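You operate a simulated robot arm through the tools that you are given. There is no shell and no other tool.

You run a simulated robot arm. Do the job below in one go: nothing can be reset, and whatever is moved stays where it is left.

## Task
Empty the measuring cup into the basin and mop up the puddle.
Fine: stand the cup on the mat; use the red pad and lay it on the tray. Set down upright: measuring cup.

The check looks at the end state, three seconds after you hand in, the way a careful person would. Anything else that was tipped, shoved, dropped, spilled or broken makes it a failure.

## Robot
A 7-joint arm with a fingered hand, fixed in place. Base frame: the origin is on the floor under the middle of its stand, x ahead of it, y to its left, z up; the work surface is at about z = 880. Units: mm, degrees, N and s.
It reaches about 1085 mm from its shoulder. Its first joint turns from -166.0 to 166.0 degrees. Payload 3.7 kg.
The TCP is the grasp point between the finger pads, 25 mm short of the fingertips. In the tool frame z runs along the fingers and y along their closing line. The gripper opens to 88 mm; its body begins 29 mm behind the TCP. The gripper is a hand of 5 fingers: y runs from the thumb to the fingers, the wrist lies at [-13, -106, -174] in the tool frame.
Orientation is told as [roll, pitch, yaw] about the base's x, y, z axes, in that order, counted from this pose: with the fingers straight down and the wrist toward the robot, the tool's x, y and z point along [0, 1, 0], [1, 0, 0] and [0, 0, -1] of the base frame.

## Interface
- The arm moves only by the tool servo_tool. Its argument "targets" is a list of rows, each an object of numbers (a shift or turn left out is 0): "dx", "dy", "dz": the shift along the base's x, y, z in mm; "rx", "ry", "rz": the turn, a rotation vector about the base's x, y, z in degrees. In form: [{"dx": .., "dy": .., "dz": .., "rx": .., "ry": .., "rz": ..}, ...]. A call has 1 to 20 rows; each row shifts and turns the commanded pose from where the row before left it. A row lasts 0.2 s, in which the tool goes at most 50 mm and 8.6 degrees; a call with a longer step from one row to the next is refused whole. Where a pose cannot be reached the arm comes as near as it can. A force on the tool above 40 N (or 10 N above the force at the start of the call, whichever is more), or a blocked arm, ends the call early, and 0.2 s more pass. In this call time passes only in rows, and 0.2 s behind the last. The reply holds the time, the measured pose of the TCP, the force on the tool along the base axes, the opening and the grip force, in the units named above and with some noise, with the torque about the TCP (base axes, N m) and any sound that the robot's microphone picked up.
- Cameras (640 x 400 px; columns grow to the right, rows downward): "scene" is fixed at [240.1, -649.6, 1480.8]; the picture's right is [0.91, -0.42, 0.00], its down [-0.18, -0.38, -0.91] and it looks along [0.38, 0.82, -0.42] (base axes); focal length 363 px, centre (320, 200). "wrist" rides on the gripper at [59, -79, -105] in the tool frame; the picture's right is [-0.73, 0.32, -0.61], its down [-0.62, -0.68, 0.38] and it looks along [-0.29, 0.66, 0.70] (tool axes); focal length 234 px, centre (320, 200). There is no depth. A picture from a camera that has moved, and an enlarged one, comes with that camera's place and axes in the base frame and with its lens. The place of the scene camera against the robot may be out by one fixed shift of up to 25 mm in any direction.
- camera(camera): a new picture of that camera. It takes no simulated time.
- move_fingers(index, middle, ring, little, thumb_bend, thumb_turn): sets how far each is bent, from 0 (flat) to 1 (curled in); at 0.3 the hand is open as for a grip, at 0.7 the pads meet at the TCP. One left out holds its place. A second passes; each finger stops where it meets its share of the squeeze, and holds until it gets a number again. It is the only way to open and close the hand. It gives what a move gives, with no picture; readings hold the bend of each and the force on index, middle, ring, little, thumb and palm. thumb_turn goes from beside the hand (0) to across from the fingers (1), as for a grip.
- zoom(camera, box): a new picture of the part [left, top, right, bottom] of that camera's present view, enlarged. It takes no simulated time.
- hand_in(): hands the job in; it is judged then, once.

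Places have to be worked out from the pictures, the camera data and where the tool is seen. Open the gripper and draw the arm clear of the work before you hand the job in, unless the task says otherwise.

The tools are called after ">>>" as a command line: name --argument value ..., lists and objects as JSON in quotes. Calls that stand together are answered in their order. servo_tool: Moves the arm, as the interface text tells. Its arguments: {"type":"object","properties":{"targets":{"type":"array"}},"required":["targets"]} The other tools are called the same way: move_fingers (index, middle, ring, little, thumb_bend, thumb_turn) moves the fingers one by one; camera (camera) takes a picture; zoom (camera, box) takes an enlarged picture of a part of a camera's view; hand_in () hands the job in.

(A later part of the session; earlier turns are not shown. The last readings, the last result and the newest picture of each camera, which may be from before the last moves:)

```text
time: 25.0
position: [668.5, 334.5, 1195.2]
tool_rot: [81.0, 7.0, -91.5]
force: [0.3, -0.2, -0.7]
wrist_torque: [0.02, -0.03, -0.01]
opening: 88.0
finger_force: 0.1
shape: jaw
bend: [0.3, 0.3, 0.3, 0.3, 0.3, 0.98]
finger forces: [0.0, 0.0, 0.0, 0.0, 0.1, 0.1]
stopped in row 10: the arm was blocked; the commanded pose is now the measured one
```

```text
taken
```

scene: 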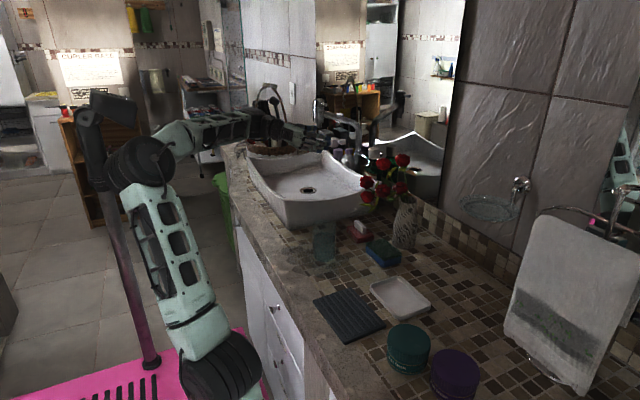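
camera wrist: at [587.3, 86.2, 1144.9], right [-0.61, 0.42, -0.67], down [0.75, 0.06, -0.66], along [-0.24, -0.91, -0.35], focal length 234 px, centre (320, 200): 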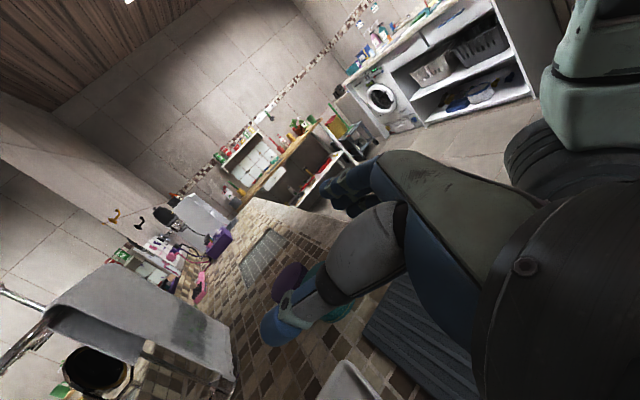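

The arm was blocked at about (668, 334, 1195) with no tool force, so the elbow or a joint limit may be the cause. I look at the elbow and the pole next to it, and at the hand.

>>> zoom --camera "scene" --box '[60, 80, 340, 260]'

>>> camera --camera "wrist"

>>> zoom --camera "scene" --box '[220, 80, 380, 180]'

```text
2.22 times, centred on (200, 170) of scene
camera zoom: at [240.1, -649.6, 1480.8], right [0.91, -0.42, 0.0], down [-0.18, -0.38, -0.91], along [0.38, 0.82, -0.42], focal length 806 px, centre (587, 267)
```

zoom: 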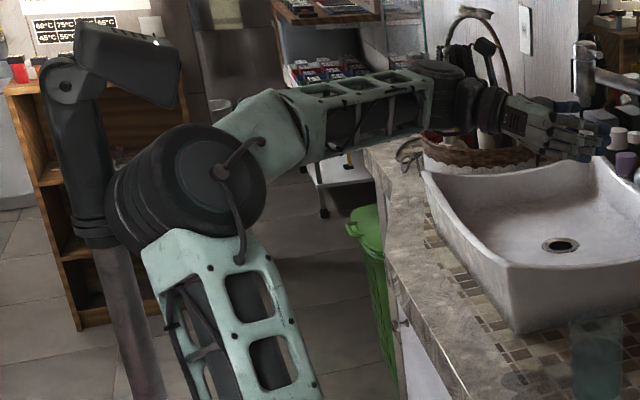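

```text
taken
camera wrist: at [577.3, 407.0, 1277.9], right [-0.72, -0.22, -0.66], down [0.3, 0.75, -0.59], along [0.63, -0.62, -0.47], focal length 234 px, centre (320, 200)
```

wrist: 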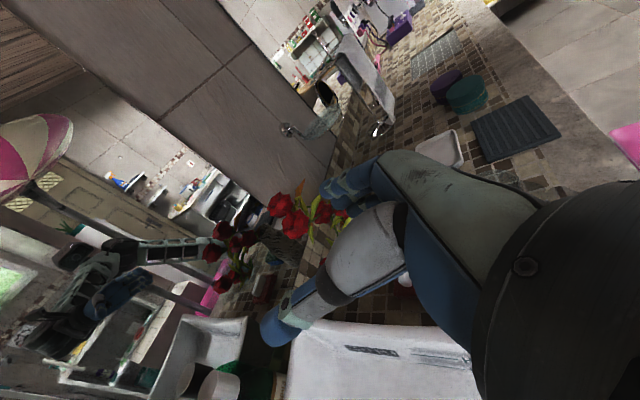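

```text
4.00 times, centred on (300, 130) of scene
camera zoom: at [240.1, -649.6, 1480.8], right [0.91, -0.42, 0.0], down [-0.18, -0.38, -0.91], along [0.38, 0.82, -0.42], focal length 1451 px, centre (400, 480)
```

zoom: 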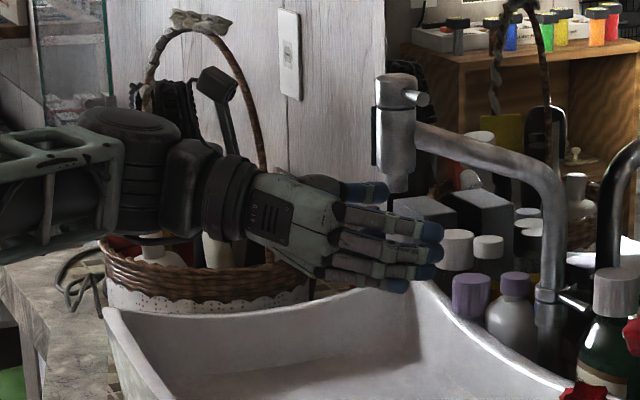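

The elbow has run into the mast on the robot's own pink stand (negative yaw swings the elbow left). I back off and, with a positive yaw (+30°) that swings the elbow right again, will try the basin pose another way.

>>> servo_tool --targets '[{"dx": -5, "dy": -25}, {"dx": -5, "dy": -30}, {"dx": -5, "dy": -30}, {"rx": -7.1, "ry": -3.8, "rz": 1.5}, {"rz": 7.5}, {"rz": 7.5}, {"rz": 7.5}, {"rz": 7.5}]'

>>> camera --camera "scene"

```text
time: 26.8
position: [653.7, 250.4, 1196.3]
tool_rot: [84.9, 0.0, -59.7]
force: [-0.2, 0.6, -0.2]
wrist_torque: [0.01, 0.0, 0.01]
opening: 88.1
finger_force: 0.0
shape: jaw
bend: [0.3, 0.3, 0.3, 0.3, 0.3, 0.98]
finger forces: [0.0, 0.0, 0.0, 0.0, 0.0, 0.0]
```

```text
taken
```

scene: 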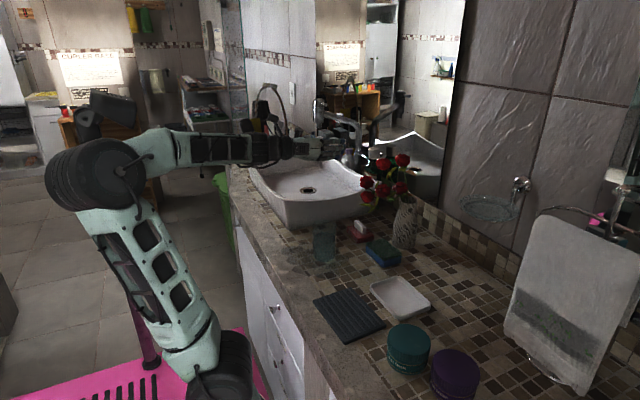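

The elbow swung right again. I now move over the basin to about (645, 385, 1170) with this +30° yaw.

>>> servo_tool --targets '[{"dx": -2, "dy": 34, "dz": -6}, {"dx": -2, "dy": 34, "dz": -6}, {"dx": -2, "dy": 34, "dz": -6}, {"dx": -2, "dy": 34, "dz": -6}]'

>>> camera --camera "scene"

```text
time: 27.8
position: [644.7, 386.8, 1172.2]
tool_rot: [85.0, -0.2, -59.9]
force: [0.0, -0.4, -0.2]
wrist_torque: [0.0, -0.01, 0.01]
opening: 88.2
finger_force: 0.1
shape: jaw
bend: [0.3, 0.3, 0.3, 0.3, 0.3, 0.98]
finger forces: [0.0, 0.1, 0.0, 0.1, 0.0, 0.1]
```

```text
taken
```

scene: 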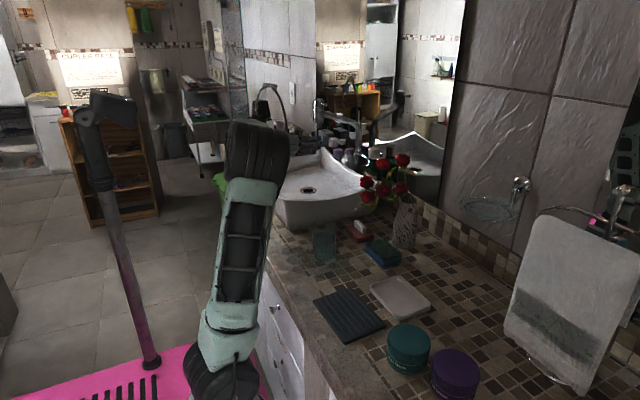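

It reached the pose, with the arm now in an elbow-up configuration clear of the mast. I dry-run the pouring roll of −110° about the hand's pointing axis.

>>> servo_tool --targets '[{"rx": -7.36, "ry": -4.25}, {"rx": -7.36, "ry": -4.25}, {"rx": -7.36, "ry": -4.25}, {"rx": -7.36, "ry": -4.25}, {"rx": -7.36, "ry": -4.25}, {"rx": -7.36, "ry": -4.25}, {"rx": -7.36, "ry": -4.25}, {"rx": -7.36, "ry": -4.25}, {"rx": -7.36, "ry": -4.25}, {"rx": -7.36, "ry": -4.25}, {"rx": -7.36, "ry": -4.25}, {"rx": -7.36, "ry": -4.25}, {"rx": -7.36, "ry": -4.25}]'

>>> camera --camera "scene"

>>> camera --camera "wrist"

```text
time: 30.6
position: [646.0, 385.0, 1171.1]
tool_rot: [-94.6, -69.3, 119.5]
force: [0.0, 0.0, 0.5]
wrist_torque: [0.0, -0.02, 0.02]
opening: 87.9
finger_force: 0.0
shape: jaw
bend: [0.3, 0.3, 0.3, 0.3, 0.3, 0.98]
finger forces: [0.0, 0.1, 0.0, 0.0, 0.1, 0.0]
```

```text
taken
```

scene: 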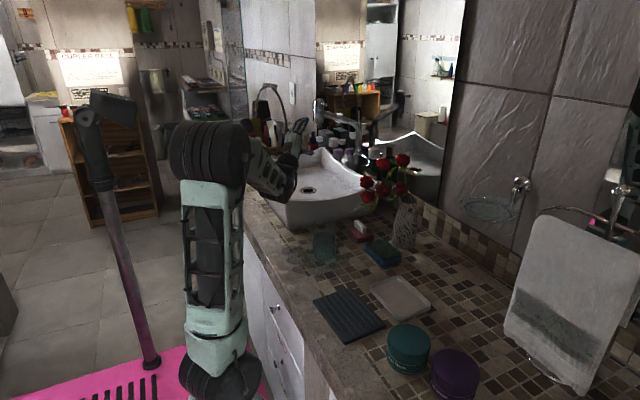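

```text
taken
camera wrist: at [543.2, 367.1, 1072.4], right [-0.32, -0.78, 0.54], down [0.71, -0.58, -0.41], along [0.63, 0.25, 0.74], focal length 234 px, centre (320, 200)
```

wrist: 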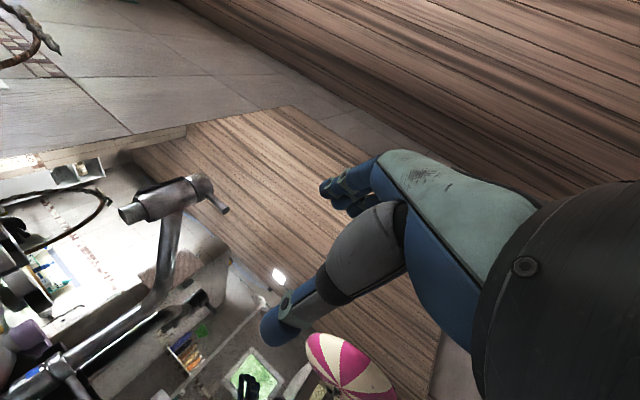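

The pour pose is fully reachable. I reverse the roll and bring the hand back, high, toward the cup side.

>>> servo_tool --targets '[{"rx": 7.36, "ry": 4.25}, {"rx": 7.36, "ry": 4.25}, {"rx": 7.36, "ry": 4.25}, {"rx": 7.36, "ry": 4.25}, {"rx": 7.36, "ry": 4.25}, {"rx": 7.36, "ry": 4.25}, {"rx": 7.36, "ry": 4.25}, {"rx": 7.36, "ry": 4.25}, {"rx": 7.36, "ry": 4.25}, {"rx": 7.36, "ry": 4.25}, {"rx": 7.36, "ry": 4.25}, {"rx": 7.36, "ry": 4.25}, {"rx": 7.36, "ry": 4.25}, {"dx": -12, "dy": -30, "dz": 6}, {"dx": -12, "dy": -30, "dz": 6}, {"dx": -12, "dy": -30, "dz": 6}]'

>>> camera --camera "scene"

```text
time: 34.0
position: [608.7, 295.5, 1192.0]
tool_rot: [84.9, 0.0, -59.8]
force: [0.8, 0.2, 0.8]
wrist_torque: [-0.02, -0.02, -0.02]
opening: 88.0
finger_force: 0.1
shape: jaw
bend: [0.3, 0.3, 0.3, 0.3, 0.3, 0.98]
finger forces: [0.0, 0.1, 0.0, 0.0, 0.0, 0.1]
```

```text
taken
```

scene: 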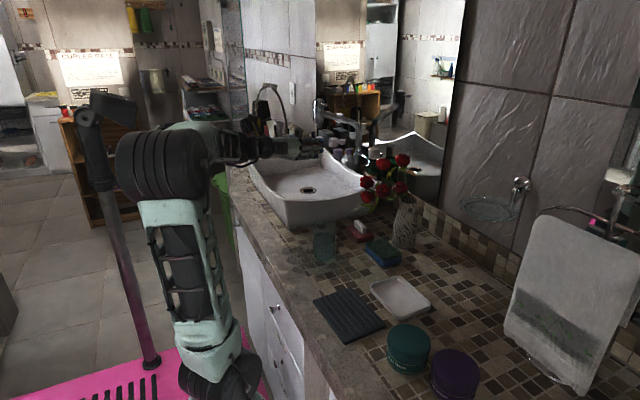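

Good. I return to the pre-grasp spot in front of the cup with yaw −15°, still above rim height.

>>> servo_tool --targets '[{"dx": -15, "dy": -22, "dz": -13, "rz": -7.5}, {"dx": -15, "dy": -22, "dz": -13, "rz": -7.5}, {"dx": -15, "dy": -22, "dz": -13, "rz": -7.5}, {"dx": -15, "dy": -22, "dz": -13, "rz": -7.5}, {"dx": -15, "dy": -22, "dz": -13, "rz": -7.5}, {"dx": -15, "dy": -22, "dz": -13, "rz": -7.5}]'

>>> camera --camera "scene"

>>> zoom --camera "wrist" --box '[200, 200, 480, 400]'

```text
time: 35.4
position: [517.6, 167.2, 1114.1]
tool_rot: [85.0, 0.0, -105.0]
force: [-0.7, 0.5, 0.7]
wrist_torque: [-0.01, 0.01, 0.0]
opening: 87.8
finger_force: 0.1
shape: jaw
bend: [0.3, 0.3, 0.3, 0.3, 0.3, 0.98]
finger forces: [0.1, 0.0, 0.1, 0.0, 0.1, 0.0]
```

```text
taken
```

scene: 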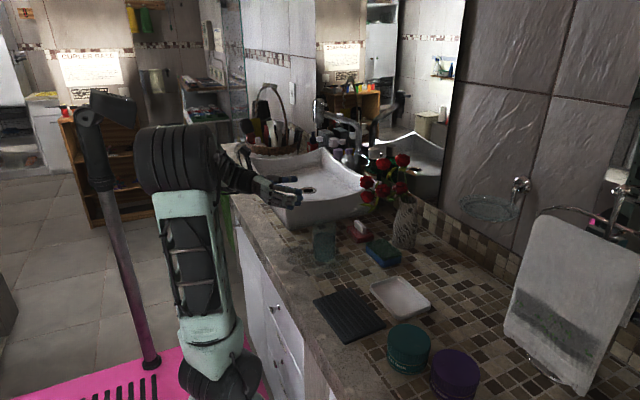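

```text
2.00 times, centred on (340, 300) of wrist
camera zoom: at [443.7, 268.6, 1180.2], right [-0.73, -0.14, -0.67], down [0.49, 0.57, -0.66], along [0.48, -0.81, -0.35], focal length 468 px, centre (280, 0)
```

zoom: 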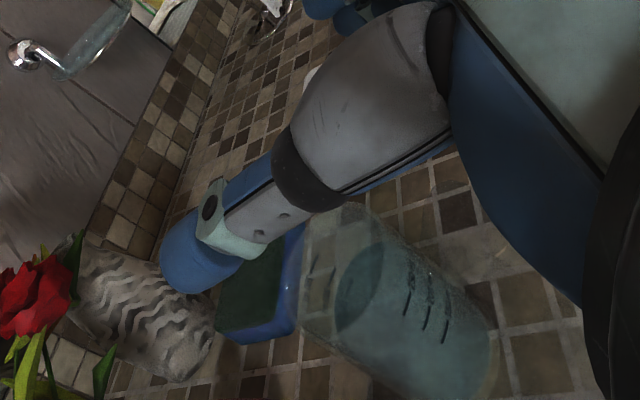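

The cup hasn't moved from (602, 142). I lower to grasp height z≈946 at 85 mm before the cup along the hand's axis.

>>> servo_tool --targets '[{"dz": -24, "dx": 1, "dy": -1}, {"dz": -24, "dx": 1, "dy": -1}, {"dz": -24, "dy": -0.5}, {"dz": -24}, {"dz": -24}, {"dz": -24}, {"dz": -24}, {"dx": 0}]'

>>> zoom --camera "scene" --box '[230, 180, 380, 290]'

>>> zoom --camera "wrist" --box '[160, 160, 460, 400]'

```text
time: 37.2
position: [521.1, 159.0, 943.1]
tool_rot: [85.0, 0.0, -104.8]
force: [-1.0, 0.6, -0.3]
wrist_torque: [-0.01, 0.03, 0.02]
opening: 87.8
finger_force: 0.1
shape: jaw
bend: [0.3, 0.3, 0.3, 0.3, 0.3, 0.98]
finger forces: [0.1, 0.0, 0.1, 0.0, 0.0, 0.0]
```

```text
3.64 times, centred on (305, 235) of scene
camera zoom: at [240.1, -649.6, 1480.8], right [0.91, -0.42, 0.0], down [-0.18, -0.38, -0.91], along [0.38, 0.82, -0.42], focal length 1319 px, centre (374, 73)
```

zoom: 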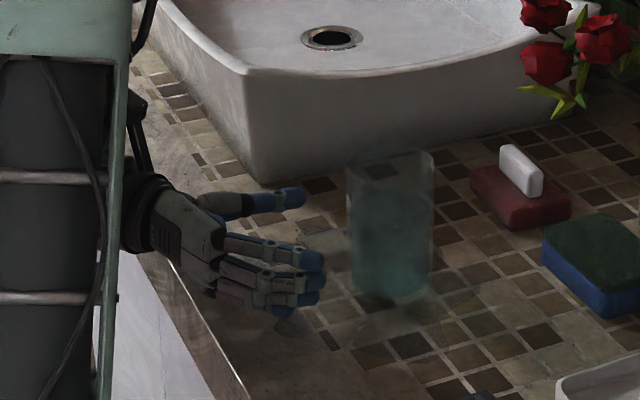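

```text
1.67 times, centred on (310, 280) of wrist
camera zoom: at [446.8, 261.4, 1009.5], right [-0.73, -0.14, -0.67], down [0.49, 0.57, -0.66], along [0.48, -0.81, -0.35], focal length 390 px, centre (337, 67)
```

zoom: 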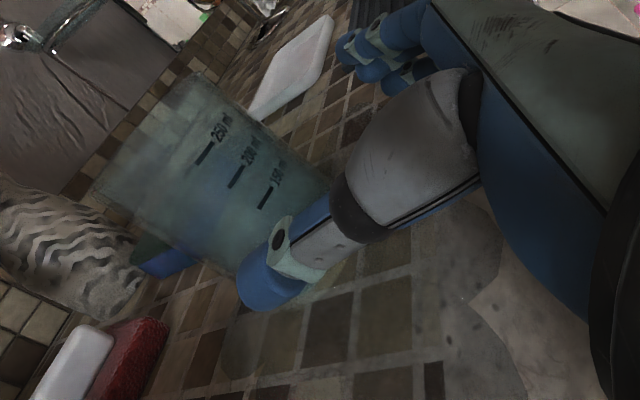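

I need a more precise fix on the cup's position from this low viewpoint, so I zoom in closely on its outline.

>>> zoom --camera "wrist" --box '[200, 155, 310, 295]'

>>> zoom --camera "scene" --box '[270, 205, 350, 275]'

>>> camera --camera "wrist"

```text
2.86 times, centred on (255, 225) of wrist
camera zoom: at [446.8, 261.4, 1009.5], right [-0.73, -0.14, -0.67], down [0.49, 0.57, -0.66], along [0.48, -0.81, -0.35], focal length 669 px, centre (506, 129)
```

zoom: 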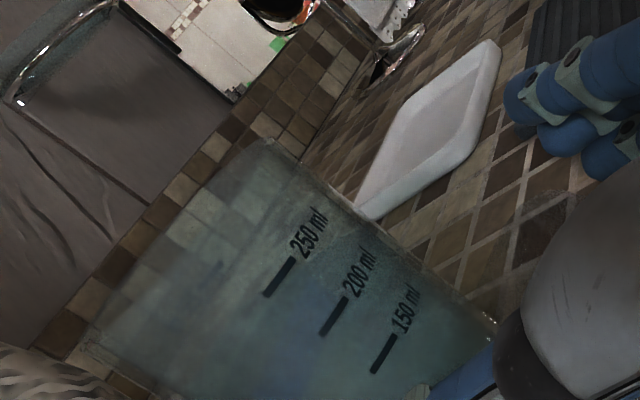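

```text
5.71 times, centred on (310, 240) of scene
camera zoom: at [240.1, -649.6, 1480.8], right [0.91, -0.42, 0.0], down [-0.18, -0.38, -0.91], along [0.38, 0.82, -0.42], focal length 2073 px, centre (377, -29)
```

zoom: 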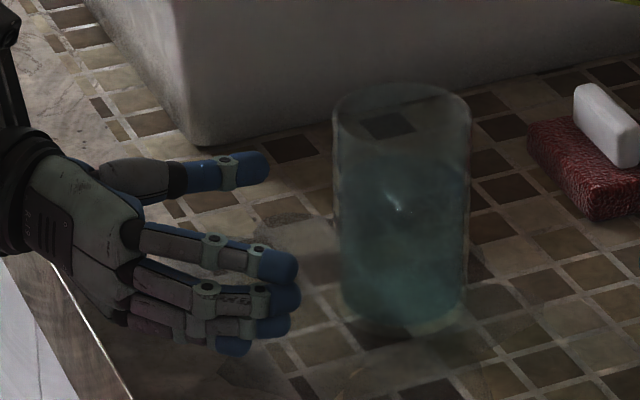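

```text
taken
camera wrist: at [446.8, 261.4, 1009.5], right [-0.73, -0.14, -0.67], down [0.49, 0.57, -0.66], along [0.48, -0.81, -0.35], focal length 234 px, centre (320, 200)
```

wrist: 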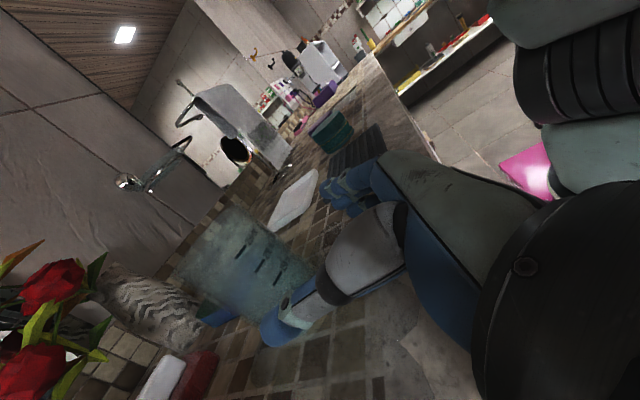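

The cup appears to have a rim radius of ~33 mm and to sit 6–11 mm left of the hand's approach axis. I shift the hand ~8 mm left and creep 25 mm forward, then re-measure.

>>> servo_tool --targets '[{"dx": 1, "dy": 3.9}, {"dx": 1, "dy": 3.9}, {"dx": 8, "dy": -2.1}, {"dx": 8, "dy": -2.1}, {"dx": 8, "dy": -2.1}, {"dx": 0}]'

>>> zoom --camera "wrist" --box '[160, 155, 380, 385]'

>>> zoom --camera "scene" --box '[270, 205, 350, 275]'

```text
time: 38.6
position: [548.0, 162.7, 943.4]
tool_rot: [84.9, -0.1, -104.9]
force: [-0.9, 0.2, -0.6]
wrist_torque: [0.0, 0.01, 0.01]
opening: 88.0
finger_force: 0.1
shape: jaw
bend: [0.3, 0.3, 0.3, 0.3, 0.3, 0.98]
finger forces: [0.0, 0.0, 0.0, 0.1, 0.1, 0.0]
```

```text
1.74 times, centred on (270, 270) of wrist
camera zoom: at [473.4, 264.5, 1010.2], right [-0.73, -0.14, -0.67], down [0.49, 0.57, -0.66], along [0.48, -0.81, -0.35], focal length 407 px, centre (407, 78)
```

zoom: 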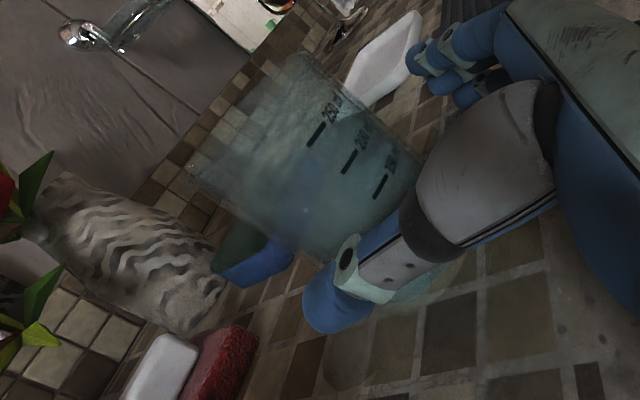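

```text
5.71 times, centred on (310, 240) of scene
camera zoom: at [240.1, -649.6, 1480.8], right [0.91, -0.42, 0.0], down [-0.18, -0.38, -0.91], along [0.38, 0.82, -0.42], focal length 2073 px, centre (377, -29)
```

zoom: 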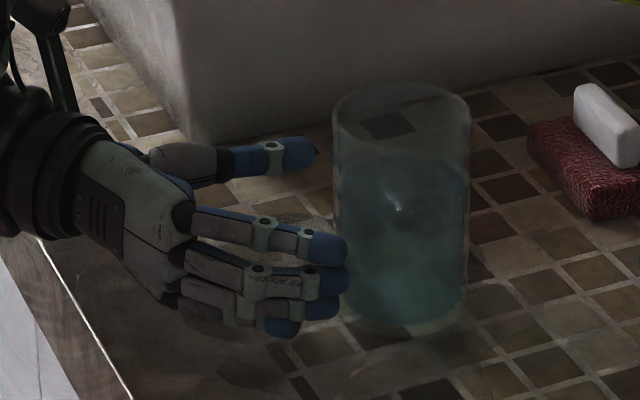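

Calibrating the scene camera with the known hand position, both cameras now agree on the cup axis at about (608, 142), ~5 mm right of the hand's axis. I shift right 5 mm and advance 24 mm slowly, watching finger forces.

>>> servo_tool --targets '[{"dx": -1.3, "dy": -4.8}, {"dx": 5.8, "dy": -1.5}, {"dx": 5.8, "dy": -1.5}, {"dx": 5.8, "dy": -1.5}, {"dx": 5.8, "dy": -1.5}]'

>>> zoom --camera "wrist" --box '[160, 155, 380, 385]'

>>> zoom --camera "scene" --box '[270, 205, 350, 275]'

```text
time: 39.8
position: [569.1, 151.9, 943.1]
tool_rot: [85.0, -0.1, -105.0]
force: [0.0, -0.1, 0.4]
wrist_torque: [-0.01, -0.03, 0.0]
opening: 87.8
finger_force: 0.1
shape: jaw
bend: [0.3, 0.3, 0.3, 0.3, 0.3, 0.98]
finger forces: [0.0, 0.1, 0.0, 0.1, 0.1, 0.1]
```

```text
1.74 times, centred on (270, 270) of wrist
camera zoom: at [494.9, 254.9, 1010.0], right [-0.73, -0.14, -0.67], down [0.49, 0.57, -0.66], along [0.48, -0.81, -0.35], focal length 407 px, centre (407, 78)
```

zoom: 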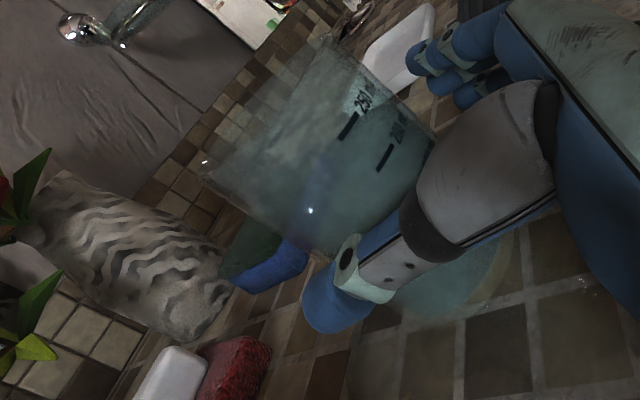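

```text
5.71 times, centred on (310, 240) of scene
camera zoom: at [240.1, -649.6, 1480.8], right [0.91, -0.42, 0.0], down [-0.18, -0.38, -0.91], along [0.38, 0.82, -0.42], focal length 2073 px, centre (377, -29)
```

zoom: 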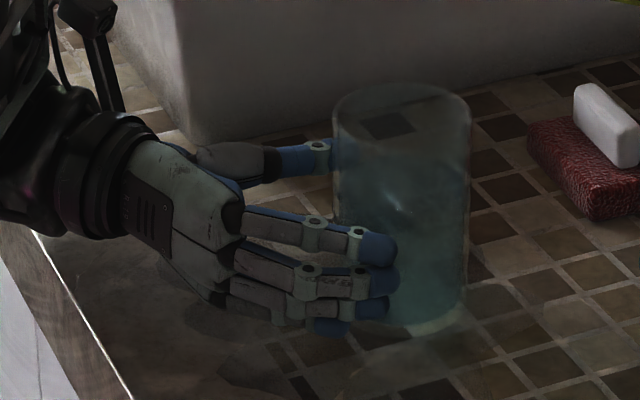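

Fingers are passing in front and the thumb behind the cup with no contact; the cup axis estimates to (611, 142), about 2 mm left of centre. I advance another 22 mm.

>>> servo_tool --targets '[{"dx": 5.6, "dy": -1.0}, {"dx": 5.3, "dy": -1.2}, {"dx": 5.3, "dy": -1.3}, {"dx": 5.3, "dy": -1.4}]'

>>> zoom --camera "wrist" --box '[160, 155, 380, 385]'

>>> zoom --camera "scene" --box '[270, 205, 350, 275]'

```text
time: 40.8
position: [589.9, 146.3, 941.3]
tool_rot: [85.0, -0.1, -104.8]
force: [0.3, -0.2, -0.5]
wrist_torque: [-0.01, 0.03, 0.0]
opening: 88.0
finger_force: 0.1
shape: jaw
bend: [0.3, 0.3, 0.3, 0.3, 0.3, 0.98]
finger forces: [0.1, 0.0, 0.1, 0.0, 0.0, 0.0]
```

```text
1.74 times, centred on (270, 270) of wrist
camera zoom: at [514.8, 249.6, 1009.5], right [-0.73, -0.14, -0.67], down [0.49, 0.57, -0.66], along [0.48, -0.81, -0.35], focal length 407 px, centre (407, 78)
```

zoom: 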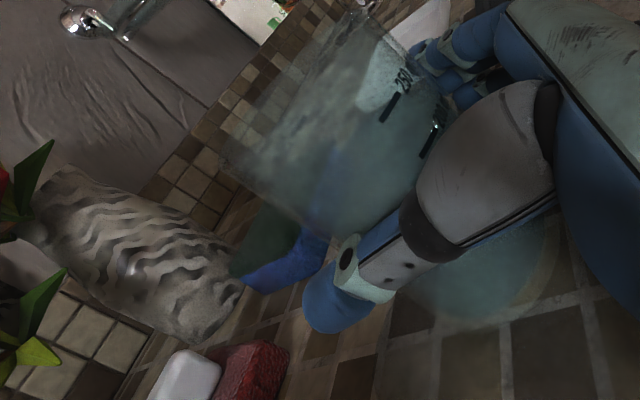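

```text
5.71 times, centred on (310, 240) of scene
camera zoom: at [240.1, -649.6, 1480.8], right [0.91, -0.42, 0.0], down [-0.18, -0.38, -0.91], along [0.38, 0.82, -0.42], focal length 2073 px, centre (377, -29)
```

zoom: 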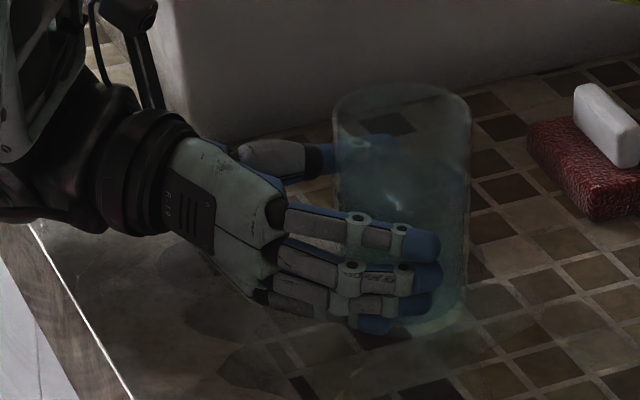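

The cup is centred within ~2 mm, with about 23 mm to go to its axis. I advance the last 13 mm in small steps.

>>> servo_tool --targets '[{"dx": 3.5, "dy": 0.2}, {"dx": 3.2, "dy": -0.4}, {"dx": 3.2, "dy": -0.6}, {"dx": 3, "dy": -0.6}, {"dx": 0}]'

>>> zoom --camera "wrist" --box '[160, 155, 380, 385]'

>>> zoom --camera "scene" --box '[270, 205, 350, 275]'

```text
time: 42.0
position: [602.4, 146.1, 943.7]
tool_rot: [84.9, -0.1, -104.8]
force: [0.5, -0.9, -0.4]
wrist_torque: [0.03, 0.0, 0.0]
opening: 87.9
finger_force: 0.0
shape: jaw
bend: [0.3, 0.3, 0.3, 0.3, 0.3, 0.98]
finger forces: [0.0, 0.0, 0.0, 0.1, 0.0, 0.0]
```

```text
1.74 times, centred on (270, 270) of wrist
camera zoom: at [528.4, 247.8, 1010.3], right [-0.73, -0.14, -0.67], down [0.49, 0.57, -0.66], along [0.48, -0.81, -0.35], focal length 407 px, centre (407, 78)
```

zoom: 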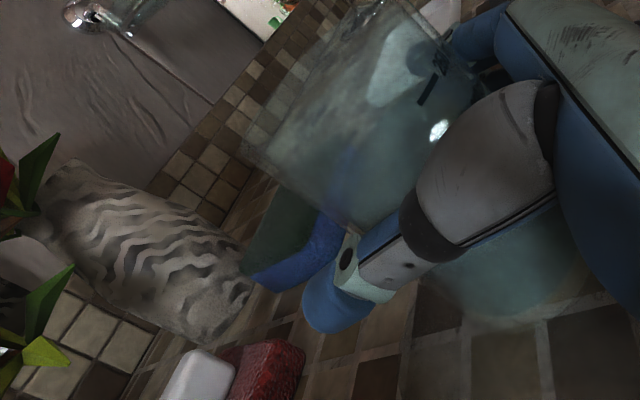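

```text
5.71 times, centred on (310, 240) of scene
camera zoom: at [240.1, -649.6, 1480.8], right [0.91, -0.42, 0.0], down [-0.18, -0.38, -0.91], along [0.38, 0.82, -0.42], focal length 2073 px, centre (377, -29)
```

zoom: 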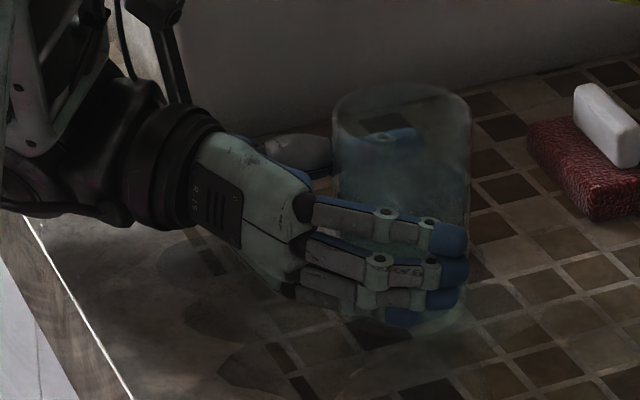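

The cup is centred in the hand with no contact (rim image matches the expected grasp position). I close fingers and thumb gently and evenly to near-contact.

>>> move_fingers --index 0.39 --middle 0.39 --ring 0.39 --little 0.39 --thumb_bend 0.39

>>> zoom --camera "scene" --box '[270, 205, 350, 275]'

>>> zoom --camera "wrist" --box '[160, 155, 380, 385]'

```text
time: 43.0
position: [604.4, 145.9, 943.4]
tool_rot: [85.1, -0.1, -104.8]
force: [-0.7, -0.2, 0.1]
wrist_torque: [0.0, 0.03, 0.02]
opening: 72.7
finger_force: 3.1
shape: fingers
bend: [0.36, 0.39, 0.39, 0.39, 0.36, 0.98]
finger forces: [2.8, 0.0, 0.1, 0.0, 3.1, 0.1]
```

```text
5.71 times, centred on (310, 240) of scene
camera zoom: at [240.1, -649.6, 1480.8], right [0.91, -0.42, 0.0], down [-0.18, -0.38, -0.91], along [0.38, 0.82, -0.42], focal length 2073 px, centre (377, -29)
```

zoom: 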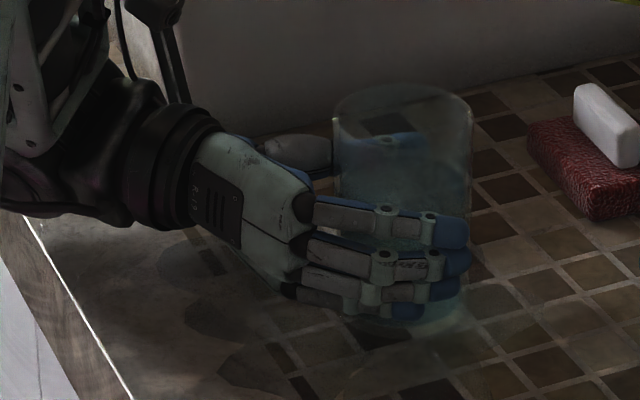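

```text
1.74 times, centred on (270, 270) of wrist
camera zoom: at [528.3, 247.8, 1010.3], right [-0.73, -0.14, -0.67], down [0.49, 0.57, -0.66], along [0.48, -0.81, -0.35], focal length 407 px, centre (407, 78)
```

zoom: 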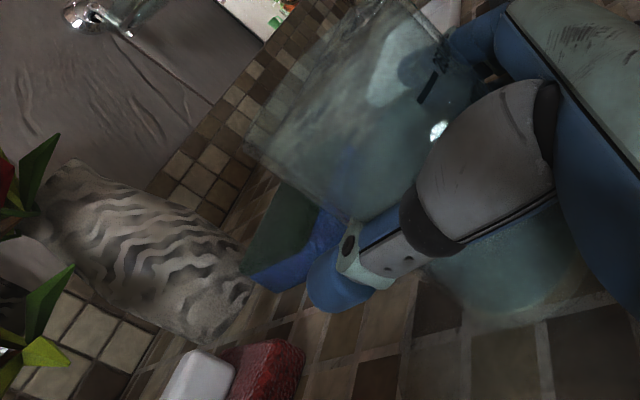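

Index and thumb already touch the cup (opening 72.7 mm, ~3 N each). I now bring the other fingers in to share the grip.

>>> move_fingers --middle 0.5 --ring 0.5 --little 0.5 --index 0.45 --thumb_bend 0.45

>>> zoom --camera "scene" --box '[270, 205, 350, 275]'

>>> zoom --camera "wrist" --box '[160, 155, 380, 385]'

```text
time: 44.0
position: [603.8, 143.8, 943.5]
tool_rot: [85.0, 0.0, -104.8]
force: [-0.3, -1.2, 0.0]
wrist_torque: [-0.14, 0.08, -0.02]
opening: 69.5
finger_force: 11.1
shape: fingers
bend: [0.4, 0.48, 0.48, 0.46, 0.37, 0.97]
finger forces: [4.6, 1.3, 1.6, 4.1, 10.0, 0.1]
```

```text
5.71 times, centred on (310, 240) of scene
camera zoom: at [240.1, -649.6, 1480.8], right [0.91, -0.42, 0.0], down [-0.18, -0.38, -0.91], along [0.38, 0.82, -0.42], focal length 2073 px, centre (377, -29)
```

zoom: 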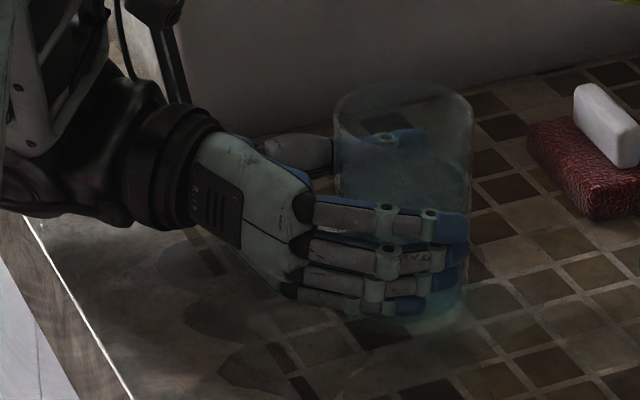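

```text
1.74 times, centred on (270, 270) of wrist
camera zoom: at [528.3, 247.8, 1010.4], right [-0.73, -0.14, -0.67], down [0.49, 0.57, -0.66], along [0.48, -0.81, -0.35], focal length 407 px, centre (407, 78)
```

zoom: 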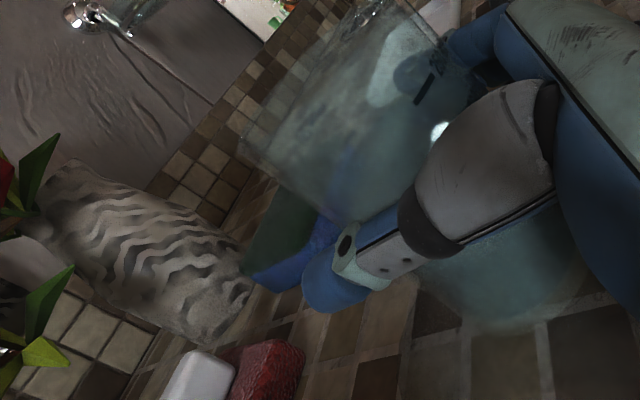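

The grip is firm: thumb ~10 N against ~11 N from the four fingers. I do a small test lift of 12 mm.

>>> servo_tool --targets '[{"dz": 3}, {"dz": 4}, {"dz": 5}, {"dx": 0}]'

>>> zoom --camera "scene" --box '[270, 205, 350, 275]'

```text
time: 45.0
position: [603.4, 145.1, 956.1]
tool_rot: [84.9, 0.0, -104.8]
force: [0.2, 0.0, -2.2]
wrist_torque: [-0.02, 0.02, -0.01]
opening: 69.5
finger_force: 11.0
shape: fingers
bend: [0.39, 0.49, 0.48, 0.46, 0.37, 0.96]
finger forces: [5.0, 1.0, 1.3, 3.3, 10.1, 0.1]
```

```text
5.71 times, centred on (310, 240) of scene
camera zoom: at [240.1, -649.6, 1480.8], right [0.91, -0.42, 0.0], down [-0.18, -0.38, -0.91], along [0.38, 0.82, -0.42], focal length 2073 px, centre (377, -29)
```

zoom: 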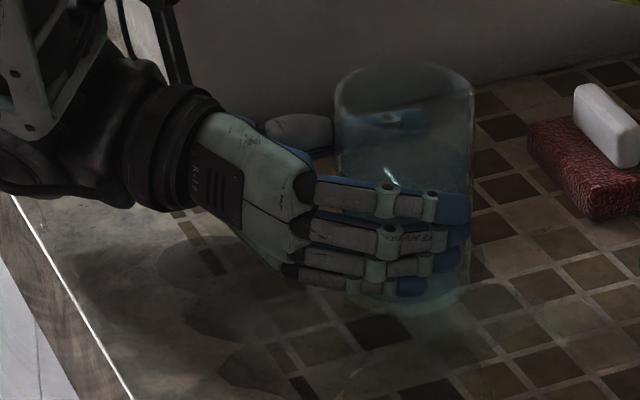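

The cup lifts with the hand (about 2.2 N load). I raise it gently, straight up to z≈1115.

>>> servo_tool --targets '[{"dz": 5}, {"dz": 10}, {"dz": 14}, {"dz": 16}, {"dz": 18}, {"dz": 18}, {"dz": 18}, {"dz": 18}, {"dz": 16}, {"dz": 12}, {"dz": 8}, {"dz": 4}, {"dx": 0}]'

>>> camera --camera "scene"

>>> camera --camera "wrist"

```text
time: 47.8
position: [604.4, 146.0, 1114.8]
tool_rot: [84.9, -0.1, -104.8]
force: [0.4, -0.1, -1.7]
wrist_torque: [-0.02, 0.01, 0.02]
opening: 69.6
finger_force: 10.5
shape: fingers
bend: [0.39, 0.49, 0.48, 0.46, 0.37, 0.96]
finger forces: [4.8, 1.0, 1.3, 3.3, 10.0, 0.0]
```

```text
taken
```

scene: 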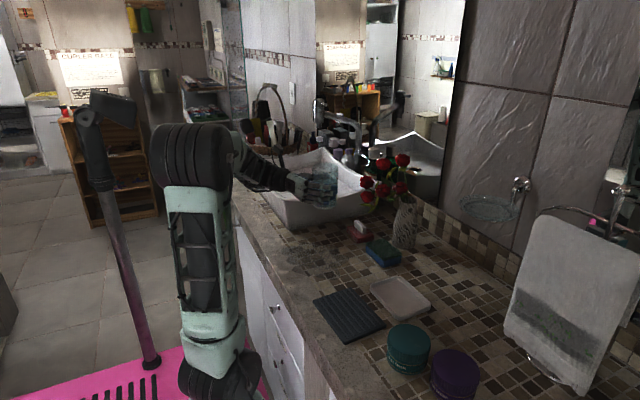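

```text
taken
camera wrist: at [529.1, 248.6, 1180.2], right [-0.73, -0.14, -0.67], down [0.49, 0.57, -0.66], along [0.48, -0.81, -0.35], focal length 234 px, centre (320, 200)
```

wrist: 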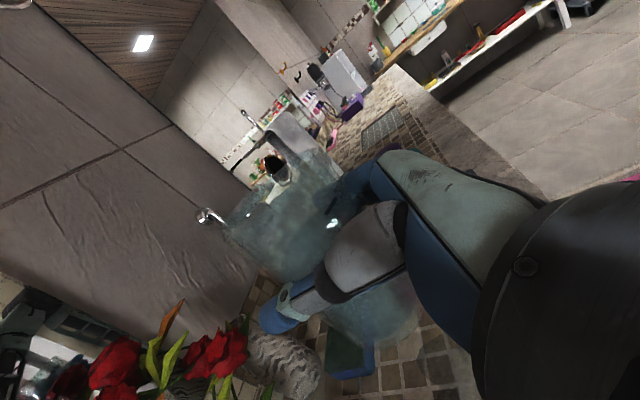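

All steady. I carry the cup toward the basin while yawing the hand back to +30°, rising to z≈1170.

>>> servo_tool --targets '[{"dy": 5, "dz": 4, "rz": 2}, {"dx": 0, "dy": 9, "dz": 5, "rz": 3.5}, {"dx": 0.5, "dy": 12, "dz": 5, "rz": 3.5}, {"dx": 0.5, "dy": 13, "dz": 5, "rz": 4}, {"dx": 0.5, "dy": 13, "dz": 5, "rz": 4}, {"dx": 0.5, "dy": 13, "dz": 5, "rz": 4}, {"dx": 0.5, "dy": 13, "dz": 5, "rz": 4}, {"dx": 0.5, "dy": 13, "dz": 5, "rz": 4}, {"dx": 0.5, "dy": 13, "dz": 5, "rz": 4}, {"dx": 0.5, "dy": 13, "dz": 5, "rz": 4}, {"dx": 0.5, "dy": 12, "dz": 4, "rz": 4}, {"dx": 0.5, "dy": 9, "dz": 3, "rz": 3}, {"dx": 0, "dy": 5, "dz": 0, "rz": 1}, {"dx": 0}]'

>>> camera --camera "scene"

```text
time: 50.8
position: [610.7, 288.1, 1167.5]
tool_rot: [84.9, -0.1, -59.7]
force: [-0.1, 0.4, -2.6]
wrist_torque: [0.02, 0.01, -0.01]
opening: 69.6
finger_force: 9.9
shape: fingers
bend: [0.39, 0.49, 0.48, 0.47, 0.37, 0.96]
finger forces: [4.9, 1.1, 1.3, 3.2, 9.5, 0.0]
```

```text
taken
```

scene: 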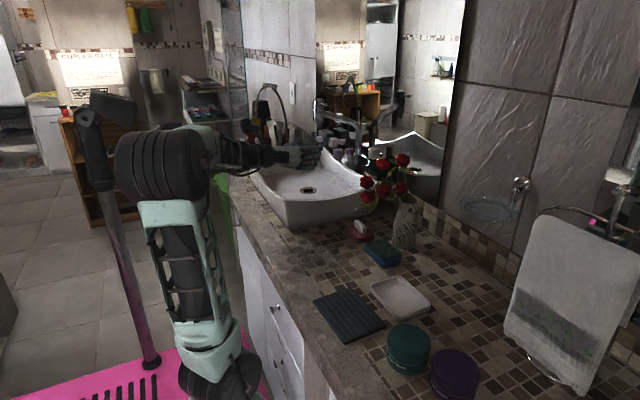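

Steady. I continue to the pour position around (648, 392, 1165) over the basin.

>>> servo_tool --targets '[{"dx": 2, "dy": 6}, {"dx": 4, "dy": 11}, {"dx": 5, "dy": 14}, {"dx": 5, "dy": 15}, {"dx": 5, "dy": 15}, {"dx": 5, "dy": 15}, {"dx": 5, "dy": 13}, {"dx": 4, "dy": 10}, {"dx": 2, "dy": 5}, {"dx": 0}]'

>>> camera --camera "scene"

>>> camera --camera "wrist"

```text
time: 53.0
position: [646.3, 392.3, 1169.4]
tool_rot: [85.0, -0.2, -59.8]
force: [0.3, 0.6, -3.1]
wrist_torque: [0.0, 0.01, -0.01]
opening: 69.4
finger_force: 10.3
shape: fingers
bend: [0.39, 0.49, 0.48, 0.47, 0.37, 0.96]
finger forces: [4.8, 1.1, 1.2, 3.0, 9.4, 0.0]
```

```text
taken
```

scene: 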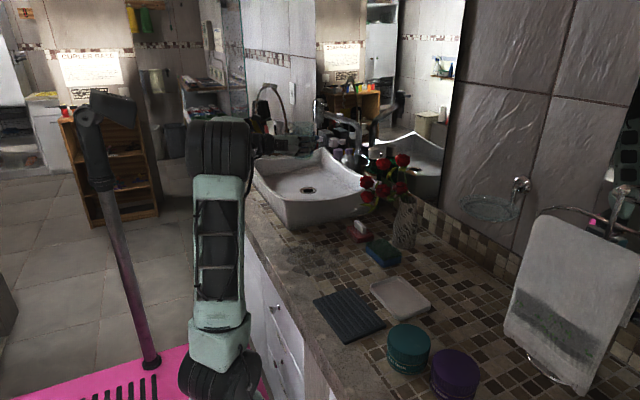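

```text
taken
camera wrist: at [521.8, 411.8, 1236.1], right [-0.42, -0.62, -0.67], down [-0.06, 0.75, -0.66], along [0.91, -0.23, -0.35], focal length 234 px, centre (320, 200)
```

wrist: 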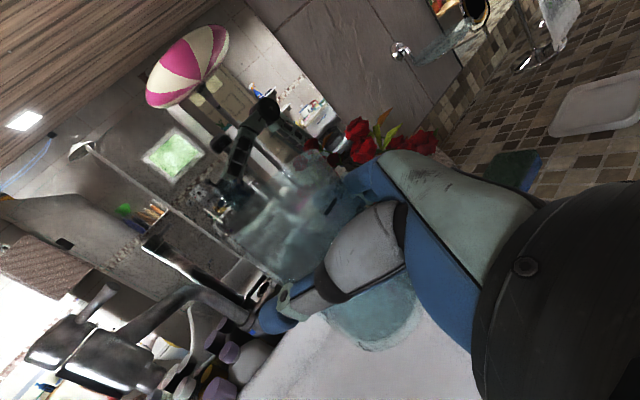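

Everything is stable. I shift 38 mm further in +x so the stream falls well inside the basin, and begin the pour with the first 50° of tilt.

>>> servo_tool --targets '[{"dx": 6}, {"dx": 10}, {"dx": 12}, {"dx": 8}, {"dx": 2}, {"rx": -2.6, "ry": -1.5}, {"rx": -4.33, "ry": -2.5}, {"rx": -4.33, "ry": -2.5}, {"rx": -4.33, "ry": -2.5}, {"rx": -4.33, "ry": -2.5}, {"rx": -4.33, "ry": -2.5}, {"rx": -4.33, "ry": -2.5}, {"rx": -4.33, "ry": -2.5}, {"rx": -4.33, "ry": -2.5}, {"rx": -4.33, "ry": -2.5}, {"rx": -1.73, "ry": -1.0}]'

>>> camera --camera "scene"

>>> zoom --camera "scene" --box '[230, 90, 400, 230]'

```text
time: 56.4
position: [683.2, 393.7, 1169.2]
tool_rot: [84.6, -50.2, -59.7]
force: [0.0, -0.1, -1.8]
wrist_torque: [0.01, 0.04, 0.0]
opening: 69.2
finger_force: 10.2
shape: fingers
bend: [0.4, 0.49, 0.48, 0.47, 0.37, 0.96]
finger forces: [4.5, 0.9, 1.0, 2.6, 10.3, 0.1]
```

```text
taken
```

scene: 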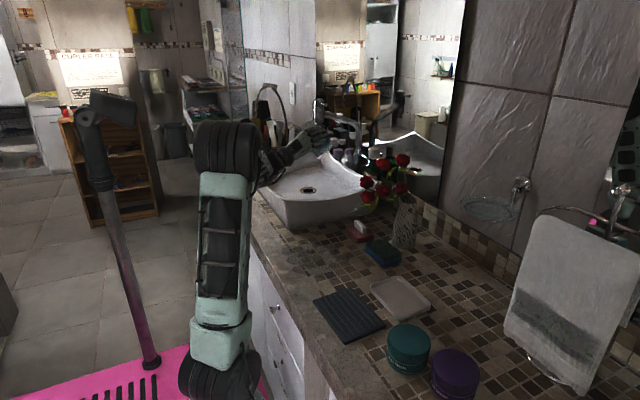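

```text
2.86 times, centred on (315, 160) of scene
camera zoom: at [240.1, -649.6, 1480.8], right [0.91, -0.42, 0.0], down [-0.18, -0.38, -0.91], along [0.38, 0.82, -0.42], focal length 1037 px, centre (334, 314)
```

zoom: 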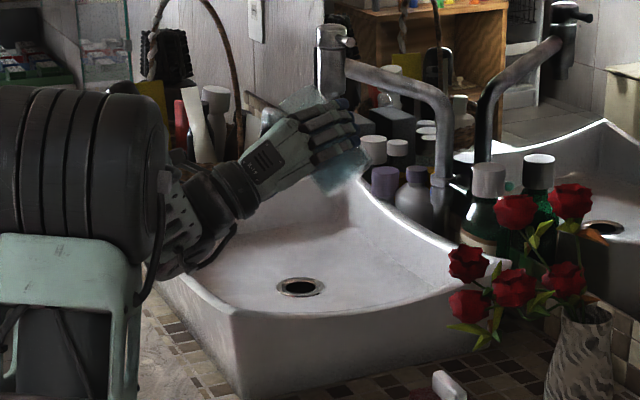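

The cup is at 50° tilt over the basin and clear of the faucet. I continue tilting slowly to about 105°.

>>> servo_tool --targets '[{"rx": -2.6, "ry": -1.5}, {"rx": -2.6, "ry": -1.5}, {"rx": -2.6, "ry": -1.5}, {"rx": -2.6, "ry": -1.5}, {"rx": -2.6, "ry": -1.5}, {"rx": -2.6, "ry": -1.5}, {"rx": -2.6, "ry": -1.5}, {"rx": -2.6, "ry": -1.5}, {"rx": -2.6, "ry": -1.5}, {"rx": -2.6, "ry": -1.5}, {"rx": -2.6, "ry": -1.5}, {"rx": -2.6, "ry": -1.5}, {"rx": -2.6, "ry": -1.5}, {"rx": -2.6, "ry": -1.5}, {"rx": -2.6, "ry": -1.5}, {"rx": -2.6, "ry": -1.5}, {"rx": -2.6, "ry": -1.5}, {"rx": -2.6, "ry": -1.5}]'

>>> zoom --camera "scene" --box '[230, 90, 400, 230]'

>>> camera --camera "wrist"

```text
time: 60.2
position: [683.6, 391.7, 1168.6]
tool_rot: [-94.1, -75.7, 118.9]
force: [-1.3, 0.2, -0.9]
wrist_torque: [0.01, 0.05, -0.01]
opening: 69.2
finger_force: 9.9
shape: fingers
bend: [0.4, 0.49, 0.49, 0.47, 0.37, 0.96]
finger forces: [4.8, 0.9, 1.1, 2.6, 9.7, 0.1]
```

```text
2.86 times, centred on (315, 160) of scene
camera zoom: at [240.1, -649.6, 1480.8], right [0.91, -0.42, 0.0], down [-0.18, -0.38, -0.91], along [0.38, 0.82, -0.42], focal length 1037 px, centre (334, 314)
```

zoom: 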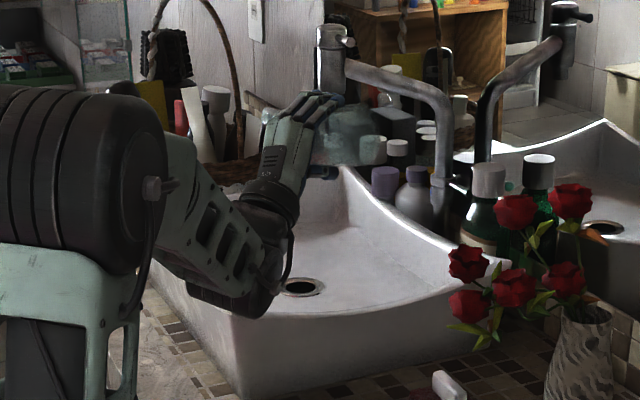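

```text
taken
camera wrist: at [575.5, 383.4, 1074.9], right [-0.29, -0.83, 0.48], down [0.68, -0.53, -0.5], along [0.67, 0.18, 0.72], focal length 234 px, centre (320, 200)
```

wrist: 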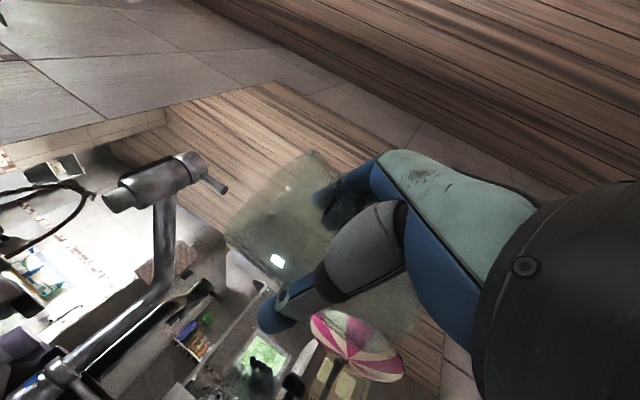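

The load has dropped to about 0.9 N, so the water has mostly left. I tilt further to ~125° and hold for two seconds to drain it fully.

>>> servo_tool --targets '[{"rx": -2.6, "ry": -1.5}, {"rx": -2.6, "ry": -1.5}, {"rx": -2.6, "ry": -1.5}, {"rx": -2.6, "ry": -1.5}, {"rx": -2.6, "ry": -1.5}, {"rx": -2.6, "ry": -1.5}, {"rx": -2.6, "ry": -1.5}, {"dx": 0}, {"dx": 0}, {"dx": 0}, {"dx": 0}, {"dx": 0}, {"dx": 0}, {"dx": 0}, {"dx": 0}, {"dx": 0}, {"dx": 0}]'

>>> zoom --camera "scene" --box '[230, 90, 400, 230]'

>>> zoom --camera "wrist" --box '[200, 130, 420, 380]'

```text
time: 63.8
position: [683.1, 392.3, 1169.2]
tool_rot: [-94.7, -54.9, 119.6]
force: [0.1, -0.6, -0.4]
wrist_torque: [0.03, 0.0, -0.01]
opening: 69.2
finger_force: 8.7
shape: fingers
bend: [0.4, 0.49, 0.49, 0.47, 0.37, 0.96]
finger forces: [4.8, 0.8, 1.1, 2.5, 9.4, 0.0]
```

```text
2.86 times, centred on (315, 160) of scene
camera zoom: at [240.1, -649.6, 1480.8], right [0.91, -0.42, 0.0], down [-0.18, -0.38, -0.91], along [0.38, 0.82, -0.42], focal length 1037 px, centre (334, 314)
```

zoom: 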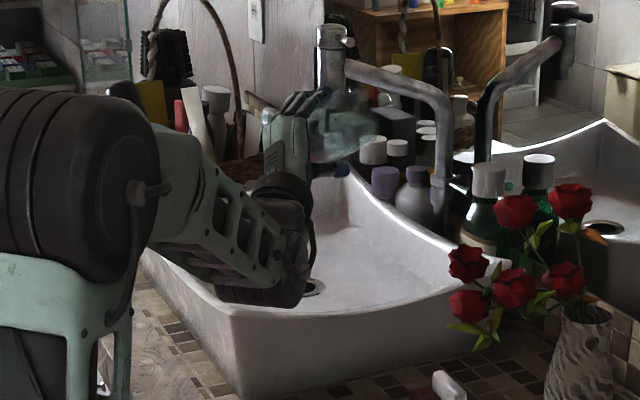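

```text
1.60 times, centred on (310, 255) of wrist
camera zoom: at [593.3, 352.0, 1064.2], right [-0.4, -0.65, 0.65], down [0.75, -0.64, -0.18], along [0.54, 0.41, 0.74], focal length 375 px, centre (336, 112)
```

zoom: 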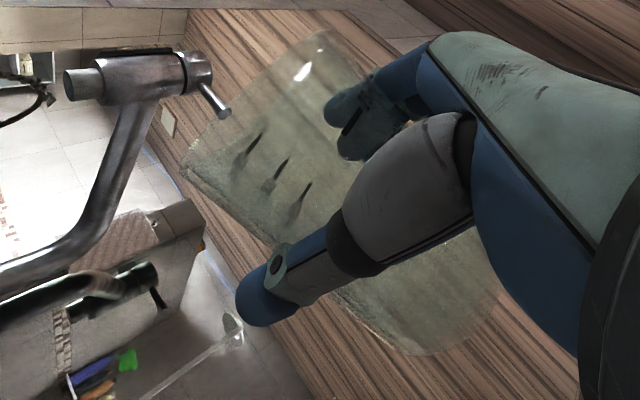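

The cup is empty. I roll it back upright in place.

>>> servo_tool --targets '[{"rx": 3.464, "ry": 2.0}, {"rx": 6.928, "ry": 4.0}, {"rx": 6.928, "ry": 4.0}, {"rx": 6.928, "ry": 4.0}, {"rx": 6.928, "ry": 4.0}, {"rx": 6.928, "ry": 4.0}, {"rx": 6.928, "ry": 4.0}, {"rx": 6.928, "ry": 4.0}, {"rx": 6.928, "ry": 4.0}, {"rx": 6.928, "ry": 4.0}, {"rx": 6.928, "ry": 4.0}, {"rx": 6.928, "ry": 4.0}, {"rx": 6.928, "ry": 4.0}, {"rx": 6.928, "ry": 4.0}, {"rx": 6.928, "ry": 4.0}, {"rx": 6.928, "ry": 4.0}, {"rx": 0.866, "ry": 0.5}, {"dx": 0}]'

>>> camera --camera "scene"

>>> camera --camera "wrist"

```text
time: 67.6
position: [683.5, 394.0, 1168.6]
tool_rot: [85.0, -0.1, -59.8]
force: [0.0, 0.5, -0.5]
wrist_torque: [0.04, 0.03, -0.01]
opening: 69.4
finger_force: 9.2
shape: fingers
bend: [0.4, 0.49, 0.49, 0.47, 0.37, 0.96]
finger forces: [4.6, 1.0, 1.2, 2.6, 8.8, 0.0]
```

```text
taken
```

scene: 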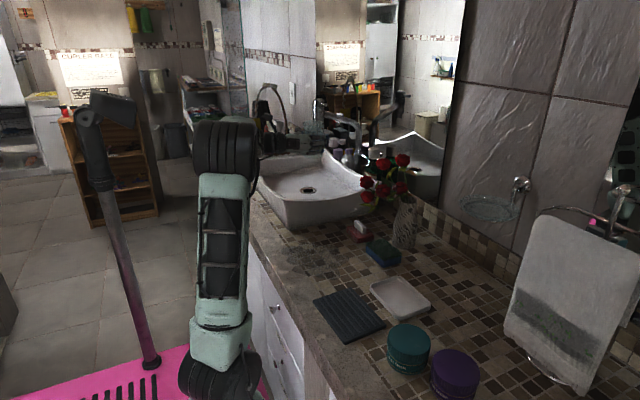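

```text
taken
camera wrist: at [559.7, 412.9, 1235.1], right [-0.42, -0.62, -0.67], down [-0.06, 0.75, -0.66], along [0.91, -0.23, -0.35], focal length 234 px, centre (320, 200)
```

wrist: 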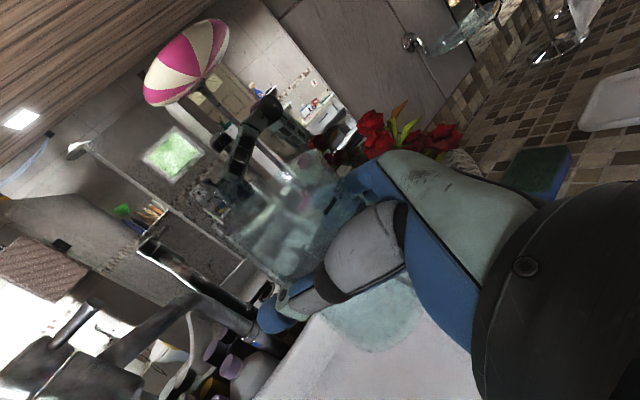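

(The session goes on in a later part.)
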